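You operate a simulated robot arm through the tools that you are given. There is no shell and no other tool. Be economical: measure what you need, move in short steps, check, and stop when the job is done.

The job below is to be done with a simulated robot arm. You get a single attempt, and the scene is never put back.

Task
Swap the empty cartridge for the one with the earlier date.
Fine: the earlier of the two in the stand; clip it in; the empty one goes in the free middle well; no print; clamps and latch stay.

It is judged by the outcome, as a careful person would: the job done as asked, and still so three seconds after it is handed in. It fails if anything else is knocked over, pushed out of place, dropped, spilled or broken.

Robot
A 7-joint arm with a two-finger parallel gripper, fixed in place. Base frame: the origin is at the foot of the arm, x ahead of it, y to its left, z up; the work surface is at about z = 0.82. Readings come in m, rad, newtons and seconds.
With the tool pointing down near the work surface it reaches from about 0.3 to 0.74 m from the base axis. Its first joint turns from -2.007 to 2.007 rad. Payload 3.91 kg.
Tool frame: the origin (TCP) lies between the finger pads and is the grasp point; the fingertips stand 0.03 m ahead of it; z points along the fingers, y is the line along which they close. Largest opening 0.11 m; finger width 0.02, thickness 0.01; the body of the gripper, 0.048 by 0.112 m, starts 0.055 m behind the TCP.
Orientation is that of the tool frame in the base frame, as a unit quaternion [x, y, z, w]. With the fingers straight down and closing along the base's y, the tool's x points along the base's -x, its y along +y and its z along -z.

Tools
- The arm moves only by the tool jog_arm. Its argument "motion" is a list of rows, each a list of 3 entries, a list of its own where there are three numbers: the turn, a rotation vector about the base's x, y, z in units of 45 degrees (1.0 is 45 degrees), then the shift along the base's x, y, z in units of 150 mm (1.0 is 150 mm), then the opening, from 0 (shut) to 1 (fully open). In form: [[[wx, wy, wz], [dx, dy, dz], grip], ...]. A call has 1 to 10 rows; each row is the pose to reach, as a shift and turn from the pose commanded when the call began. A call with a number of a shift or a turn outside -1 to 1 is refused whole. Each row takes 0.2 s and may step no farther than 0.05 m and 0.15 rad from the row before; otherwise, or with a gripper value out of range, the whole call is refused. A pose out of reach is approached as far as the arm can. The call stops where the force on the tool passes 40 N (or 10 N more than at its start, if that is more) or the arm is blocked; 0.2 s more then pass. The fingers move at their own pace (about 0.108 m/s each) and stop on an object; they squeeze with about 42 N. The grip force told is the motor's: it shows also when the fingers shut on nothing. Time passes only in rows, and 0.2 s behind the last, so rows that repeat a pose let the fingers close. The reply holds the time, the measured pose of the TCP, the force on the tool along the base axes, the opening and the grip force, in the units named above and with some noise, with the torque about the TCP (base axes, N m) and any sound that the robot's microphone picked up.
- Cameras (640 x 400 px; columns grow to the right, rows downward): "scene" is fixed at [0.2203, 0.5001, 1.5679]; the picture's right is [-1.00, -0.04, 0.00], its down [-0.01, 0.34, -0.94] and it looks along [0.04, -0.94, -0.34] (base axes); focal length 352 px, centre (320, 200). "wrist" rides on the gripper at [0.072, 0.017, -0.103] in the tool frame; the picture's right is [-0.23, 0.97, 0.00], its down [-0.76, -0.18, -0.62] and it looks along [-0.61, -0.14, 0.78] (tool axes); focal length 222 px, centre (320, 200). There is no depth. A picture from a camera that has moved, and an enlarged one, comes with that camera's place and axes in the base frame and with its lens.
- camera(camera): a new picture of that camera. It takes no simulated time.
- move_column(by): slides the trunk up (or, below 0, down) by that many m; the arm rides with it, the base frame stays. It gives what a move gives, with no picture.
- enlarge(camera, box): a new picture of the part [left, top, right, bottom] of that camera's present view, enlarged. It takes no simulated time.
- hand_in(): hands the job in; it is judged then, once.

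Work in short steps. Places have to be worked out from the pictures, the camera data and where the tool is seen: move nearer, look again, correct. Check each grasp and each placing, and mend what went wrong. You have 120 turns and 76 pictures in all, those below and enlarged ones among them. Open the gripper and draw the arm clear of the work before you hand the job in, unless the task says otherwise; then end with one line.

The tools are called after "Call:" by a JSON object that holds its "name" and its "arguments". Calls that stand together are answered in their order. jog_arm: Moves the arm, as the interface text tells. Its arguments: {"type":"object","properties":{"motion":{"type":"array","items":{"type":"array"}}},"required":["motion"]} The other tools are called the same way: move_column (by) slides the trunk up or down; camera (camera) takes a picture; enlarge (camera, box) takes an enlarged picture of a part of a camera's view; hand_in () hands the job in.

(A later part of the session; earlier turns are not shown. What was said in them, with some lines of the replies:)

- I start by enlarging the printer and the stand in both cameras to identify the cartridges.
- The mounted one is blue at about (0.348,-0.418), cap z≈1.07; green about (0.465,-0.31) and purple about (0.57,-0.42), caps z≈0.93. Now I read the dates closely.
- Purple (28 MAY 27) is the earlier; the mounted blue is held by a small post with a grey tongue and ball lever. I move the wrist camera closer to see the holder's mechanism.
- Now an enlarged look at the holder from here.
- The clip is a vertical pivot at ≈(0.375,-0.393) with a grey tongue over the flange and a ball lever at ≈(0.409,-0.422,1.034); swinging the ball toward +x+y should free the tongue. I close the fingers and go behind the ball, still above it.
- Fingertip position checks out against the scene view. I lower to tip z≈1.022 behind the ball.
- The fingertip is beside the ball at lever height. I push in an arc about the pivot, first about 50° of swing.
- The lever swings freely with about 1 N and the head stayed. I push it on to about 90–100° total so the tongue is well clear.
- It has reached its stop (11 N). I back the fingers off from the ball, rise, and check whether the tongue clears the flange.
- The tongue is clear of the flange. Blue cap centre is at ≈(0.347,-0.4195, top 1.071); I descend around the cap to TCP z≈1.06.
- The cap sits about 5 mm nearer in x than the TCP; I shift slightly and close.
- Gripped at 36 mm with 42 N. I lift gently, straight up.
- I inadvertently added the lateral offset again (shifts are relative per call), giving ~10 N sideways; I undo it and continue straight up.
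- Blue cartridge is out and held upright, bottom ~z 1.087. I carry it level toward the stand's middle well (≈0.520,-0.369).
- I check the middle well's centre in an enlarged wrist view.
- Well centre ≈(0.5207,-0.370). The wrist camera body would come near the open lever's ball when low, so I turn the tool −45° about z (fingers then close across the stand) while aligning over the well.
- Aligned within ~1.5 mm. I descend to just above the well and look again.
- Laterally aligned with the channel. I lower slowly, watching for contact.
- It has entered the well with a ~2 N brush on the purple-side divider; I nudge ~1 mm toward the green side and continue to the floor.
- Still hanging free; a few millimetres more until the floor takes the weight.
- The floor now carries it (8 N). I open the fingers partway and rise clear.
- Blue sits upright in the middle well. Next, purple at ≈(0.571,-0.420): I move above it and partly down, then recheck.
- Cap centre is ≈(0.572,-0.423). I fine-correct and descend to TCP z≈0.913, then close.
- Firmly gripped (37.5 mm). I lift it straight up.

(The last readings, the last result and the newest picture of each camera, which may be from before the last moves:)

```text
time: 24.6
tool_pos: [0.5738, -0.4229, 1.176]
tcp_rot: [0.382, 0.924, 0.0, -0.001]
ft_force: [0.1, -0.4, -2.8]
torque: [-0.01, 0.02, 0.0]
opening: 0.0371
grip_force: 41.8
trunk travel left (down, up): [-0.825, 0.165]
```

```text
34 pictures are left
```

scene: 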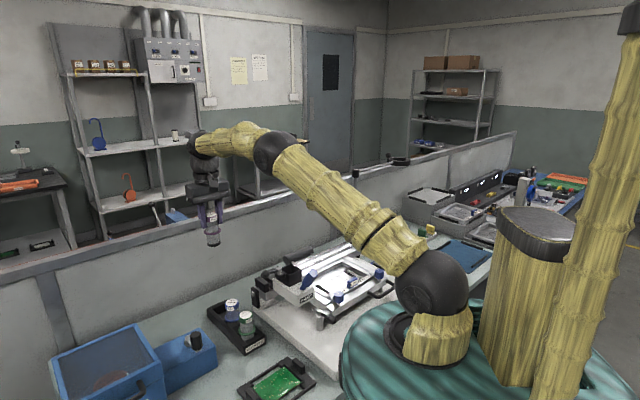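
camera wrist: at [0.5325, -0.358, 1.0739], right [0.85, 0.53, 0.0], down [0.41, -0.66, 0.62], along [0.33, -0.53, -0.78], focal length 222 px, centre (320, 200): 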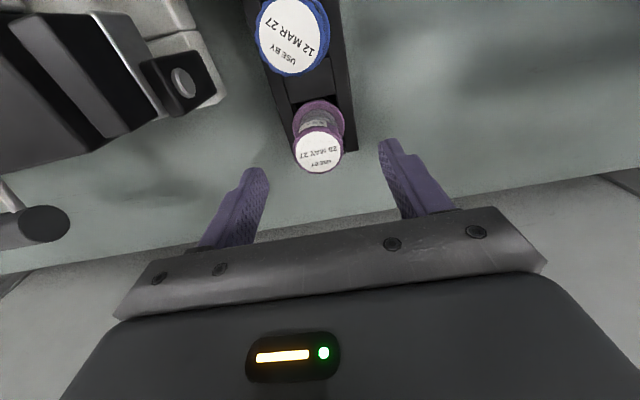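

Purple is out cleanly. I rotate back +45° while carrying it toward the head.

Call:
{"name": "jog_arm", "arguments": {"motion": [[[0, 0, 0.17], [-0.15, 0, 0], 0.2], [[0, 0, 0.34], [-0.3, 0, 0], 0.2], [[0, 0, 0.51], [-0.45, 0, 0], 0.2], [[0, 0, 0.68], [-0.6, 0, 0], 0.2], [[0, 0, 0.85], [-0.8, 0.01, 0], 0.2], [[0, 0, 1.0], [-1.0, 0.02, 0], 0.2]]}}

Call:
{"name": "jog_arm", "arguments": {"motion": [[[0, 0, 0], [-0.17, 0, 0], 0.2], [[0, 0, 0], [-0.34, 0, 0], 0.2], [[0, 0, 0], [-0.51, 0, 0], 0.2], [[0, 0, 0], [-0.51, 0, 0], 0.2]]}}

Call:
{"name": "camera", "arguments": {"camera": "wrist"}}

Call:
{"name": "enlarge", "arguments": {"camera": "scene", "box": [240, 200, 340, 300]}}

```text
time: 26.0
tool_pos: [0.424, -0.4197, 1.1759]
tcp_rot: [-0.001, 1.0, 0.001, 0.0]
ft_force: [0.7, -0.2, -2.2]
torque: [0.01, 0.0, -0.01]
opening: 0.0373
grip_force: 42.3
trunk travel left (down, up): [-0.825, 0.165]
```

```text
time: 27.0
tool_pos: [0.346, -0.4199, 1.1759]
tcp_rot: [0.0, 1.0, 0.0, -0.001]
ft_force: [0.1, -0.5, -2.7]
torque: [0.03, 0.01, -0.01]
opening: 0.0373
grip_force: 41.8
trunk travel left (down, up): [-0.825, 0.165]
```

```text
33 pictures are left
camera wrist: at [0.2737, -0.4027, 1.2779], right [0.23, 0.97, 0.0], down [0.76, -0.18, 0.62], along [0.61, -0.14, -0.78], focal length 222 px, centre (320, 200)
```

wrist: 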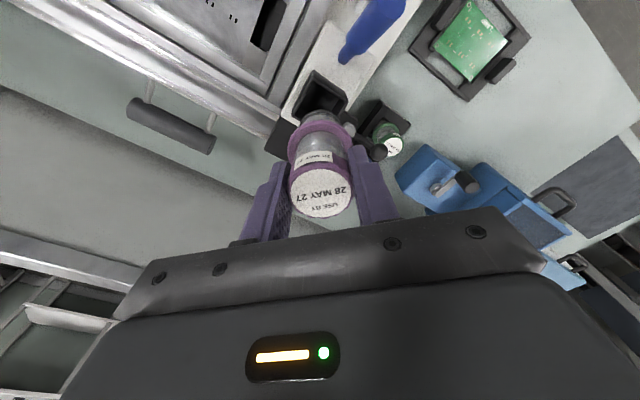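

```text
4.00 times, centred on (290, 250) of scene
camera zoom: at [0.2203, 0.5001, 1.5679], right [-1.0, -0.04, 0.0], down [-0.01, 0.34, -0.94], along [0.04, -0.94, -0.34], focal length 1408 px, centre (440, 0)
```

zoom: 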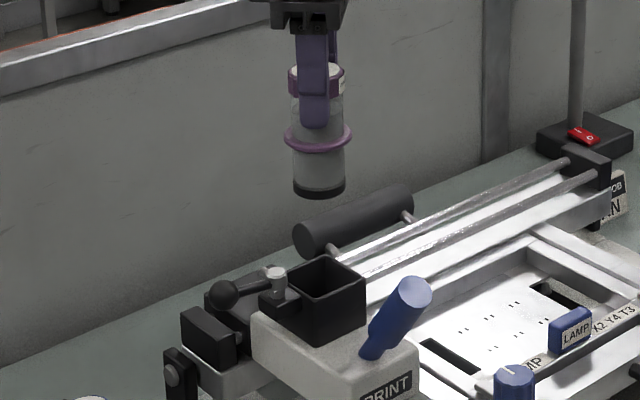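

I need the in-hand offset precisely, so I enlarge both views of the held cartridge and the socket.

Call:
{"name": "enlarge", "arguments": {"camera": "wrist", "box": [260, 60, 400, 230]}}

Call:
{"name": "enlarge", "arguments": {"camera": "scene", "box": [295, 210, 345, 260]}}

Call:
{"name": "enlarge", "arguments": {"camera": "scene", "box": [285, 245, 345, 295]}}

```text
2.35 times, centred on (330, 145) of wrist
camera zoom: at [0.2737, -0.4027, 1.2779], right [0.23, 0.97, 0.0], down [0.76, -0.18, 0.62], along [0.61, -0.14, -0.78], focal length 523 px, centre (296, 329)
```

zoom: 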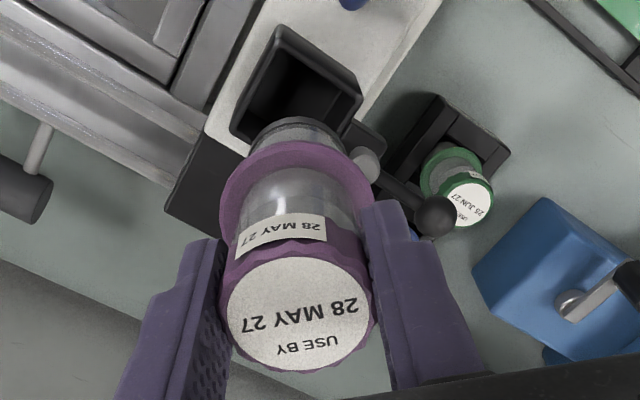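

```text
8.00 times, centred on (320, 235) of scene
camera zoom: at [0.2203, 0.5001, 1.5679], right [-1.0, -0.04, 0.0], down [-0.01, 0.34, -0.94], along [0.04, -0.94, -0.34], focal length 2817 px, centre (320, -80)
```

zoom: 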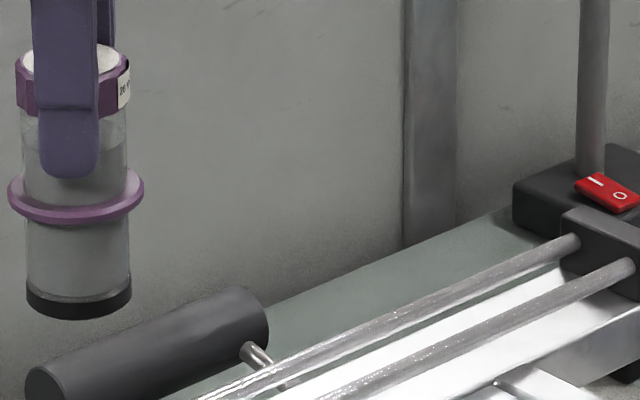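

```text
8.00 times, centred on (315, 270) of scene
camera zoom: at [0.2203, 0.5001, 1.5679], right [-1.0, -0.04, 0.0], down [-0.01, 0.34, -0.94], along [0.04, -0.94, -0.34], focal length 2817 px, centre (360, -360)
```

zoom: 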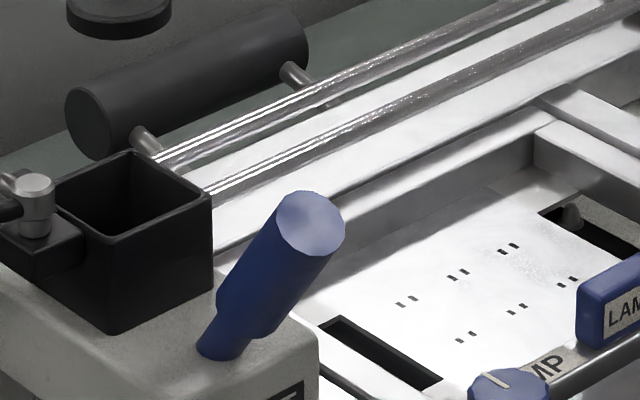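

The held cartridge sits ~2–2.5 mm short in x versus the socket centre (≈0.348,-0.4195). I shift +2.5 mm and descend to just above the rim.

Call:
{"name": "jog_arm", "arguments": {"motion": [[[0, 0, 0], [0.016, 0, -0.15], 0.2], [[0, 0, 0], [0.016, 0, -0.3], 0.2], [[0, 0, 0], [0.016, 0, -0.43], 0.2], [[0, 0, 0], [0.016, 0, -0.43], 0.2]]}}

Call:
{"name": "enlarge", "arguments": {"camera": "wrist", "box": [260, 60, 400, 230]}}

Call:
{"name": "enlarge", "arguments": {"camera": "scene", "box": [265, 230, 325, 290]}}

```text
time: 28.0
tool_pos: [0.3494, -0.4191, 1.1124]
tcp_rot: [0.0, 1.0, 0.0, 0.0]
ft_force: [-0.1, 0.7, -3.3]
torque: [0.0, 0.02, 0.01]
opening: 0.037
grip_force: 41.8
trunk travel left (down, up): [-0.825, 0.165]
```

```text
2.35 times, centred on (330, 145) of wrist
camera zoom: at [0.276, -0.4022, 1.2148], right [0.23, 0.97, 0.0], down [0.76, -0.18, 0.62], along [0.61, -0.14, -0.78], focal length 523 px, centre (296, 329)
```

zoom: 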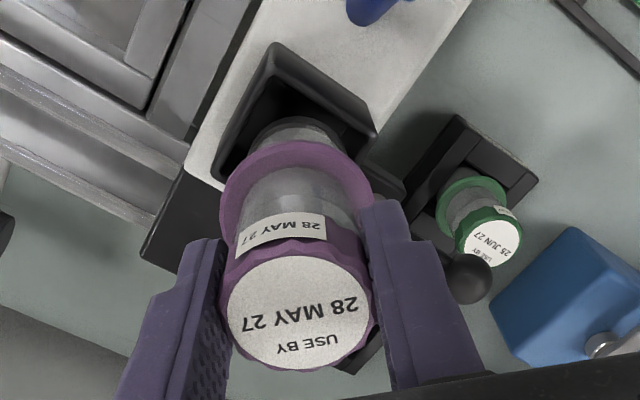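

```text
6.67 times, centred on (295, 260) of scene
camera zoom: at [0.2203, 0.5001, 1.5679], right [-1.0, -0.04, 0.0], down [-0.01, 0.34, -0.94], along [0.04, -0.94, -0.34], focal length 2348 px, centre (487, -200)
```

zoom: 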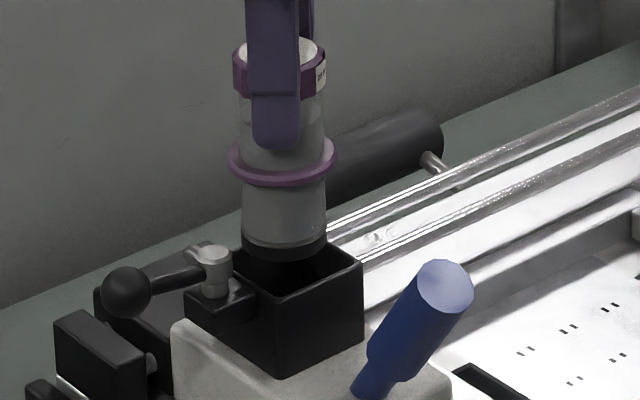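

Aligned over the socket. I lower slowly into it.

Call:
{"name": "jog_arm", "arguments": {"motion": [[[0, 0, 0], [0, 0, -0.05], 0.2], [[0, 0, 0], [0, 0, -0.1], 0.2], [[0, 0, 0], [0, 0, -0.15], 0.2], [[0, 0, 0], [0, 0, -0.2], 0.2]]}}

Call:
{"name": "enlarge", "arguments": {"camera": "scene", "box": [265, 230, 325, 290]}}

```text
time: 29.0
tool_pos: [0.3491, -0.4206, 1.0825]
tcp_rot: [0.0, 1.0, 0.001, 0.0]
ft_force: [0.4, -0.4, -2.9]
torque: [0.0, -0.04, 0.03]
opening: 0.0373
grip_force: 42.5
trunk travel left (down, up): [-0.825, 0.165]
```

```text
6.67 times, centred on (295, 260) of scene
camera zoom: at [0.2203, 0.5001, 1.5679], right [-1.0, -0.04, 0.0], down [-0.01, 0.34, -0.94], along [0.04, -0.94, -0.34], focal length 2348 px, centre (487, -200)
```

zoom: 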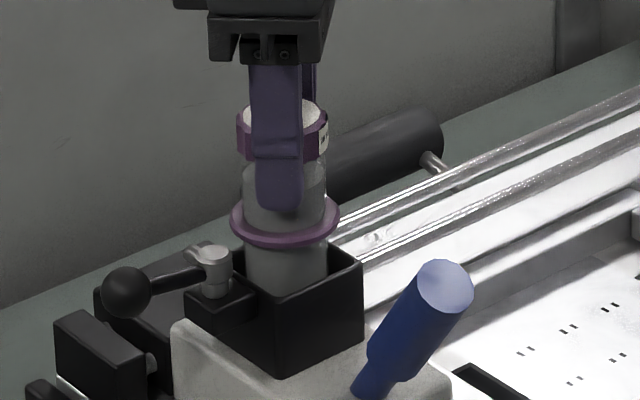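

It goes in without contact. I continue down to the seat.

Call:
{"name": "jog_arm", "arguments": {"motion": [[[0, 0, 0], [0, 0, -0.05], 0.2], [[0, 0, 0], [0, 0, -0.1], 0.2], [[0, 0, 0], [0, 0, -0.125], 0.2], [[0, 0, 0], [0, 0, -0.14], 0.2], [[0, 0, 0], [0, 0, -0.14], 0.2]]}}

Call:
{"name": "enlarge", "arguments": {"camera": "scene", "box": [265, 230, 325, 290]}}

```text
time: 30.2
tool_pos: [0.349, -0.4189, 1.064]
tcp_rot: [0.0, 1.0, -0.003, 0.002]
ft_force: [0.2, -0.9, 25.6]
torque: [0.49, 0.09, 0.04]
opening: 0.037
grip_force: 41.9
trunk travel left (down, up): [-0.825, 0.165]
```

```text
6.67 times, centred on (295, 260) of scene
camera zoom: at [0.2203, 0.5001, 1.5679], right [-1.0, -0.04, 0.0], down [-0.01, 0.34, -0.94], along [0.04, -0.94, -0.34], focal length 2348 px, centre (487, -200)
```

zoom: 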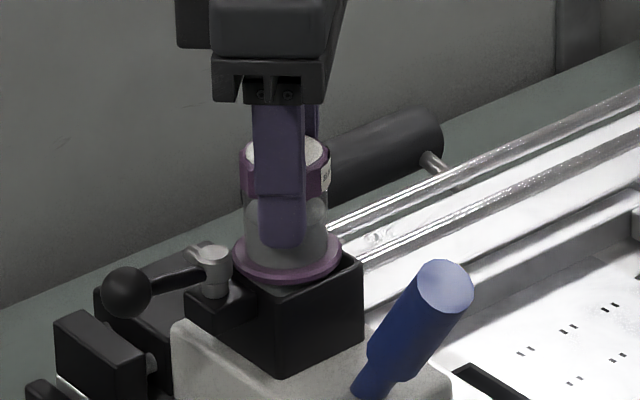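

Seat contact (26 N) and the flange is at the same image place blue's was. I ease off, release, and rise.

Call:
{"name": "jog_arm", "arguments": {"motion": [[[0, 0, 0], [0, 0, 0.013], 0.2], [[0, 0, 0], [0, 0, 0.013], 0.5], [[0, 0, 0], [0, 0, 0.013], 0.7], [[0, 0, 0], [0, 0, 0.013], 0.75], [[0, 0, 0], [0, 0, 0.2], 0.75], [[0, 0, 0], [0, 0, 0.4], 0.75], [[0, 0, 0], [0, 0, 0.7], 0.75]]}}

Call:
{"name": "enlarge", "arguments": {"camera": "wrist", "box": [250, 50, 410, 220]}}

Call:
{"name": "enlarge", "arguments": {"camera": "scene", "box": [265, 240, 325, 290]}}

```text
time: 31.8
tool_pos: [0.3496, -0.4212, 1.1662]
tcp_rot: [0.0, 1.0, -0.001, 0.0]
ft_force: [0.6, -0.2, -0.6]
torque: [-0.02, -0.02, -0.01]
opening: 0.0824
grip_force: 0.0
trunk travel left (down, up): [-0.825, 0.165]
```

```text
2.35 times, centred on (330, 135) of wrist
camera zoom: at [0.276, -0.4038, 1.2691], right [0.23, 0.97, 0.0], down [0.76, -0.18, 0.62], along [0.61, -0.14, -0.78], focal length 523 px, centre (296, 353)
```

zoom: 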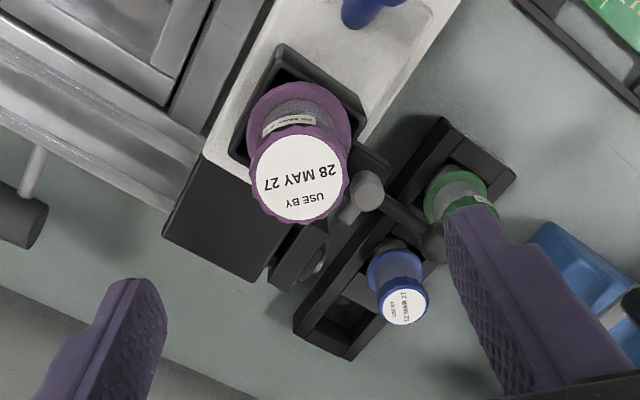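

```text
8.00 times, centred on (295, 265) of scene
camera zoom: at [0.2203, 0.5001, 1.5679], right [-1.0, -0.04, 0.0], down [-0.01, 0.34, -0.94], along [0.04, -0.94, -0.34], focal length 2817 px, centre (520, -320)
```

zoom: 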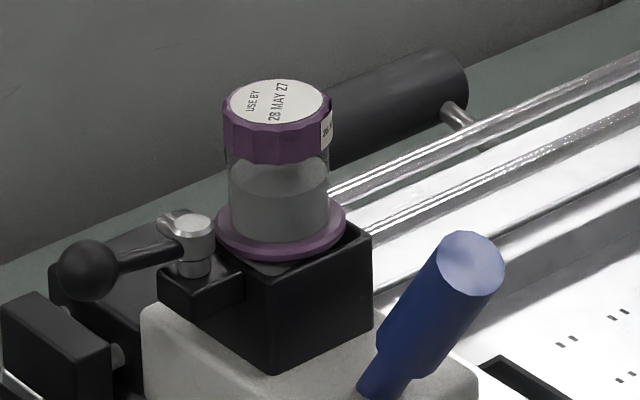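

Purple is seated like blue was. Now to clip it: ball is at ≈(0.411,-0.358). I close the fingers and come down on its +y/−x side at ≈(0.377,-0.341).

Call:
{"name": "jog_arm", "arguments": {"motion": [[[0, 0, 0], [0.05, 0.17, 0], 0.2], [[0, 0, 0], [0.11, 0.34, 0], 0], [[0, 0, 0], [0.18, 0.53, 0], 0], [[0, 0, 0], [0.18, 0.53, -0.2], 0], [[0, 0, 0], [0.18, 0.53, -0.45], 0], [[0, 0, 0], [0.18, 0.53, -0.6], 0], [[0, 0, 0], [0.18, 0.53, -0.75], 0]]}}

Call:
{"name": "enlarge", "arguments": {"camera": "scene", "box": [250, 230, 330, 300]}}

Call:
{"name": "camera", "arguments": {"camera": "wrist"}}

```text
time: 33.4
tool_pos: [0.3773, -0.3402, 1.0519]
tcp_rot: [0.0, 1.0, -0.001, 0.0]
ft_force: [0.1, -0.8, 0.4]
torque: [0.02, 0.01, -0.01]
opening: 0.0001
grip_force: 37.5
trunk travel left (down, up): [-0.825, 0.165]
```

```text
5.71 times, centred on (290, 265) of scene
camera zoom: at [0.2203, 0.5001, 1.5679], right [-1.0, -0.04, 0.0], down [-0.01, 0.34, -0.94], along [0.04, -0.94, -0.34], focal length 2012 px, centre (491, -171)
```

zoom: 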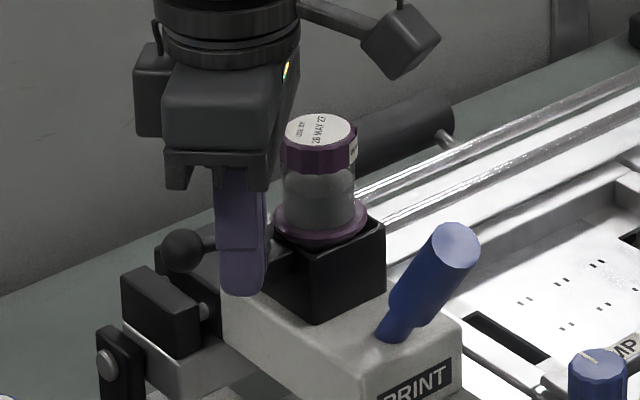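

```text
21 pictures are left
camera wrist: at [0.3041, -0.3234, 1.1545], right [0.23, 0.97, 0.0], down [0.76, -0.18, 0.62], along [0.61, -0.14, -0.78], focal length 222 px, centre (320, 200)
```

wrist: 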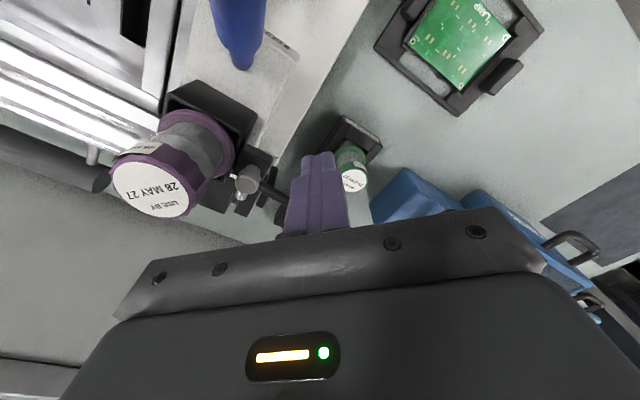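

Finger is beside the ball. I push it back clockwise along the arc, most of the way.

Call:
{"name": "jog_arm", "arguments": {"motion": [[[0, 0, 0], [0.045, -0.03, 0], 0], [[0, 0, 0], [0.089, -0.064, 0], 0], [[0, 0, 0], [0.135, -0.09, 0], 0], [[0, 0, 0], [0.182, -0.117, 0], 0], [[0, 0, 0], [0.216, -0.158, 0], 0], [[0, 0, 0], [0.25, -0.199, 0], 0], [[0, 0, 0], [0.281, -0.272, 0], 0]]}}

Call:
{"name": "enlarge", "arguments": {"camera": "scene", "box": [250, 230, 330, 300]}}

```text
time: 35.0
tool_pos: [0.4195, -0.3819, 1.0531]
tcp_rot: [0.0, 1.0, 0.001, 0.0]
ft_force: [-0.1, -0.1, 0.1]
torque: [0.04, 0.01, 0.0]
opening: 0.0
grip_force: 37.6
trunk travel left (down, up): [-0.825, 0.165]
```

```text
5.71 times, centred on (290, 265) of scene
camera zoom: at [0.2203, 0.5001, 1.5679], right [-1.0, -0.04, 0.0], down [-0.01, 0.34, -0.94], along [0.04, -0.94, -0.34], focal length 2012 px, centre (491, -171)
```

zoom: 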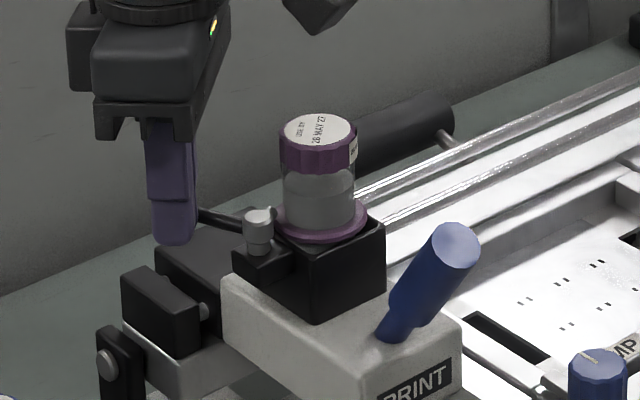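

Continuing to the original lever position in small steps, watching force.

Call:
{"name": "jog_arm", "arguments": {"motion": [[[0, 0, 0], [0.007, -0.04, 0], 0], [[0, 0, 0], [0.01, -0.074, 0], 0], [[0, 0, 0], [0.009, -0.096, 0], 0], [[0, 0, 0], [0.007, -0.115, 0], 0]]}}

Call:
{"name": "enlarge", "arguments": {"camera": "scene", "box": [250, 230, 330, 300]}}

```text
time: 36.0
tool_pos: [0.4185, -0.3985, 1.0536]
tcp_rot: [0.0, 1.0, -0.001, 0.0]
ft_force: [0.4, 1.4, -0.4]
torque: [0.04, 0.04, 0.02]
opening: 0.0001
grip_force: 38.1
trunk travel left (down, up): [-0.825, 0.165]
```

```text
5.71 times, centred on (290, 265) of scene
camera zoom: at [0.2203, 0.5001, 1.5679], right [-1.0, -0.04, 0.0], down [-0.01, 0.34, -0.94], along [0.04, -0.94, -0.34], focal length 2012 px, centre (491, -171)
```

zoom: 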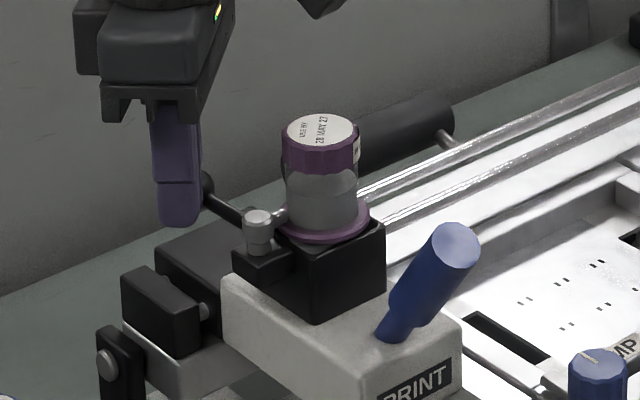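

The tongue is over the flange again. I back off and rise to inspect.

Call:
{"name": "jog_arm", "arguments": {"motion": [[[0, 0, 0], [0.05, 0.1, 0], 0], [[0, 0, 0], [0.05, 0.1, 0.25], 0], [[0, 0, 0], [-0.05, 0.05, 0.5], 0], [[0, 0, 0], [-0.3, 0.0, 0.65], 0], [[0, 0, 0], [-0.55, 0, 0.8], 0]]}}

Call:
{"name": "enlarge", "arguments": {"camera": "scene", "box": [268, 240, 318, 290]}}

Call:
{"name": "enlarge", "arguments": {"camera": "wrist", "box": [230, 50, 390, 200]}}

```text
time: 37.2
tool_pos: [0.3353, -0.3998, 1.1749]
tcp_rot: [-0.001, 1.0, 0.0, 0.001]
ft_force: [0.3, 0.1, -0.1]
torque: [-0.02, -0.03, -0.03]
opening: 0.0
grip_force: 38.0
trunk travel left (down, up): [-0.825, 0.165]
```

```text
8.00 times, centred on (293, 265) of scene
camera zoom: at [0.2203, 0.5001, 1.5679], right [-1.0, -0.04, 0.0], down [-0.01, 0.34, -0.94], along [0.04, -0.94, -0.34], focal length 2817 px, centre (536, -320)
```

zoom: 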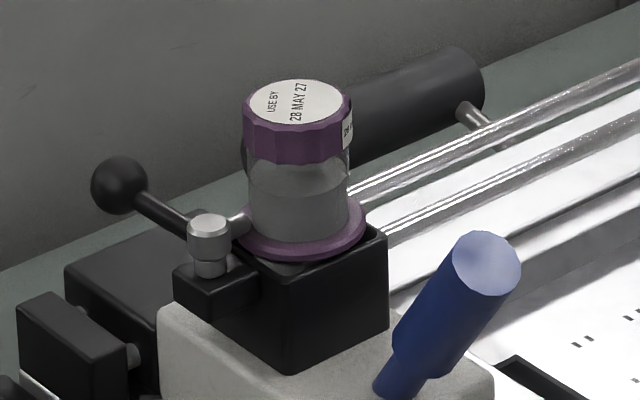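

```text
2.67 times, centred on (310, 125) of wrist
camera zoom: at [0.2625, -0.3818, 1.2768], right [0.23, 0.97, 0.0], down [0.76, -0.18, 0.62], along [0.61, -0.14, -0.78], focal length 592 px, centre (347, 400)
```

zoom: 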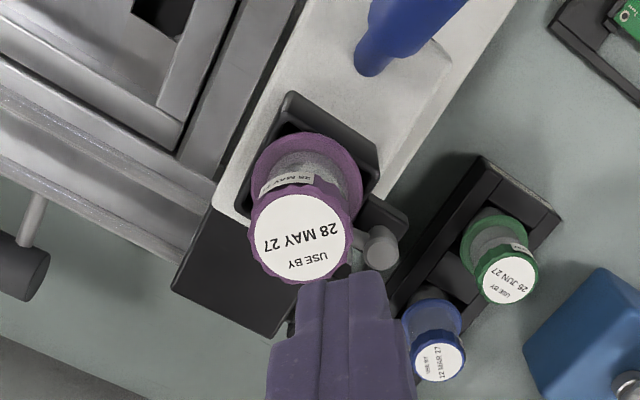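

The lever is ~10° short of its original position (ball at (0.416,-0.417) vs (0.409,-0.422)). I go back and push it the remainder.

Call:
{"name": "jog_arm", "arguments": {"motion": [[[0, 0, 0], [0.25, 0, -0.15], 0], [[0, 0, 0], [0.5, 0.05, -0.3], 0], [[0, 0, 0], [0.6, 0.1, -0.55], 0], [[0, 0, 0], [0.6, 0.1, -0.8], 0], [[0, 0, 0], [0.58, 0.04, -0.8], 0], [[0, 0, 0], [0.57, 0.0, -0.8], 0], [[0, 0, 0], [0.565, -0.023, -0.8], 0], [[0, 0, 0], [0.558, -0.044, -0.8], 0], [[0, 0, 0], [0.553, -0.059, -0.8], 0]]}}

Call:
{"name": "enlarge", "arguments": {"camera": "scene", "box": [268, 240, 318, 290]}}

```text
time: 39.2
tool_pos: [0.4179, -0.4068, 1.0534]
tcp_rot: [0.0, 1.0, 0.001, 0.0]
ft_force: [-3.6, 6.4, -2.7]
torque: [0.19, 0.11, -0.09]
opening: 0.0
grip_force: 37.5
trunk travel left (down, up): [-0.825, 0.165]
```

```text
8.00 times, centred on (293, 265) of scene
camera zoom: at [0.2203, 0.5001, 1.5679], right [-1.0, -0.04, 0.0], down [-0.01, 0.34, -0.94], along [0.04, -0.94, -0.34], focal length 2817 px, centre (536, -320)
```

zoom: 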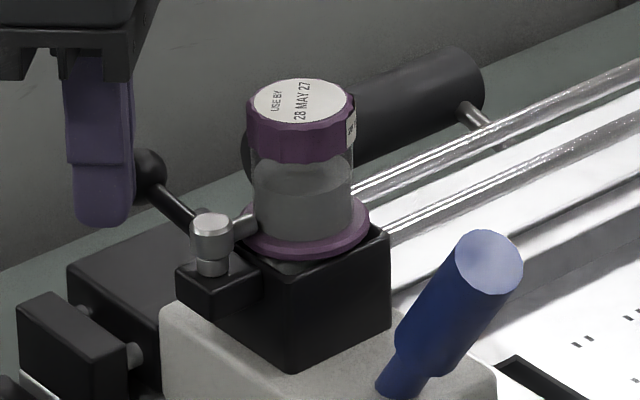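

The lever reached its closed position (7 N at the stop). I back off, rise well clear, and inspect everything.

Call:
{"name": "jog_arm", "arguments": {"motion": [[[0, 0, 0], [0.04, 0.1, 0], 0], [[0, 0, 0], [0.05, 0.12, 0.25], 0], [[0, 0, 0], [0.0, 0.1, 0.5], 0.3], [[0, 0, 0], [-0.2, 0.1, 0.7], 0.6], [[0, 0, 0], [-0.4, 0.1, 0.85], 0.8], [[0, 0, 0], [-0.5, 0.1, 1.0], 0.8]]}}

Call:
{"name": "enlarge", "arguments": {"camera": "scene", "box": [268, 240, 318, 290]}}

Call:
{"name": "enlarge", "arguments": {"camera": "wrist", "box": [220, 60, 400, 230]}}

```text
time: 40.6
tool_pos: [0.3447, -0.3881, 1.202]
tcp_rot: [0.001, 1.0, 0.0, 0.0]
ft_force: [0.3, 0.9, -0.4]
torque: [0.02, -0.02, 0.01]
opening: 0.088
grip_force: 0.0
trunk travel left (down, up): [-0.825, 0.165]
```

```text
8.00 times, centred on (293, 265) of scene
camera zoom: at [0.2203, 0.5001, 1.5679], right [-1.0, -0.04, 0.0], down [-0.01, 0.34, -0.94], along [0.04, -0.94, -0.34], focal length 2817 px, centre (536, -320)
```

zoom: 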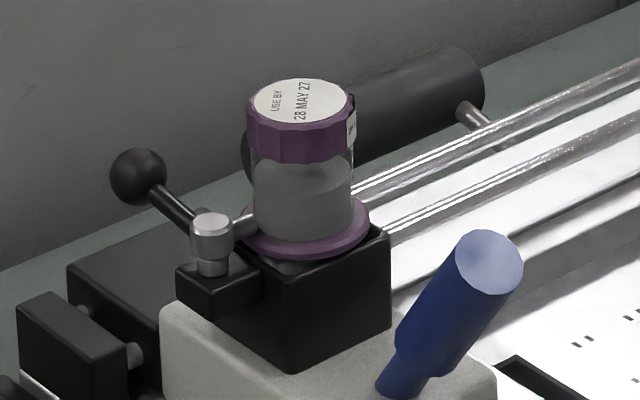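

```text
2.35 times, centred on (310, 145) of wrist
camera zoom: at [0.2714, -0.373, 1.3057], right [0.23, 0.97, 0.0], down [0.76, -0.18, 0.62], along [0.61, -0.14, -0.78], focal length 523 px, centre (344, 329)
```

zoom: 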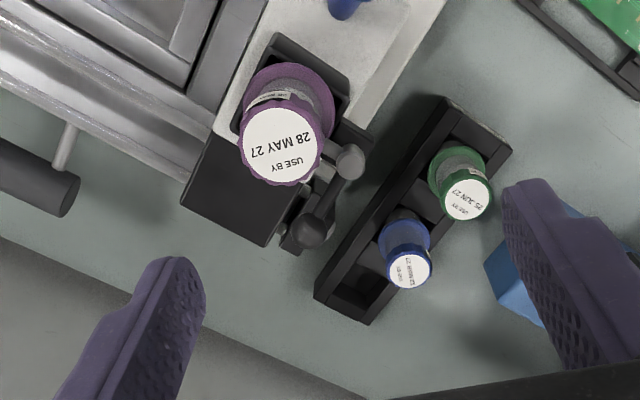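

Lever is back at its original closed position with the tongue over the flange, and blue is in the middle well. I withdraw the arm further and take a final look.

Call:
{"name": "jog_arm", "arguments": {"motion": [[[0, 0, 0], [0, 0.15, 0.25], 0.8], [[0, 0, 0], [0, 0.3, 0.5], 0.8], [[0, 0, 0], [0, 0.45, 0.75], 0.8], [[0, 0, 0], [0, 0.6, 1.0], 0.8], [[0, 0, 0], [0, 0.6, 1.0], 0.8]]}}

Call:
{"name": "camera", "arguments": {"camera": "scene"}}

Call:
{"name": "enlarge", "arguments": {"camera": "scene", "box": [190, 230, 350, 360]}}

```text
time: 41.8
tool_pos: [0.3456, -0.3018, 1.3533]
tcp_rot: [-0.001, 1.0, 0.0, 0.0]
ft_force: [-0.5, -0.4, -1.1]
torque: [0.06, 0.04, 0.01]
opening: 0.0881
grip_force: 0.2
trunk travel left (down, up): [-0.825, 0.165]
```

```text
13 pictures are left
```

scene: 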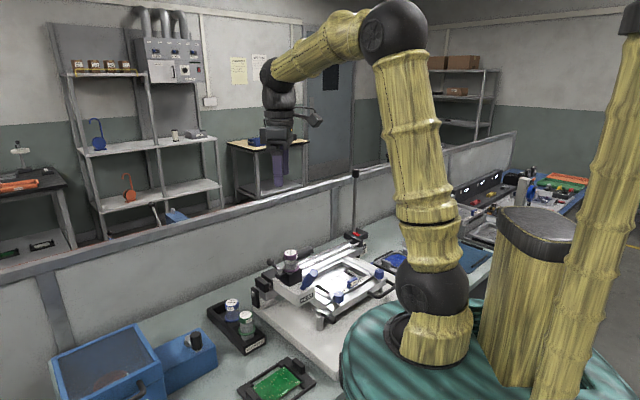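

```text
3.08 times, centred on (270, 295) of scene
camera zoom: at [0.2203, 0.5001, 1.5679], right [-1.0, -0.04, 0.0], down [-0.01, 0.34, -0.94], along [0.04, -0.94, -0.34], focal length 1084 px, centre (474, -92)
```

zoom: 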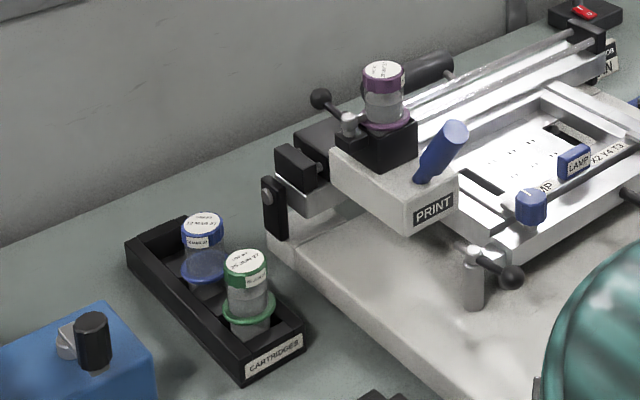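

All as asked: 28 MAY 27 is clipped in the head, the empty one is in the middle well, and the rest is in place apart from about 1 mm of play in the head. I hand in.

Call:
{"name": "hand_in", "arguments": {}}

```text
The job is handed in.
```

I swapped the cartridges: the 28 MAY 27 one, the earlier of the two in the stand, is clipped into the head, and the empty 12 MAR 27 one is in the middle well; nothing was printed, the clamps and latch were left alone, and closing the clip shifted the print head about 1 mm along its rails, which I did not correct.
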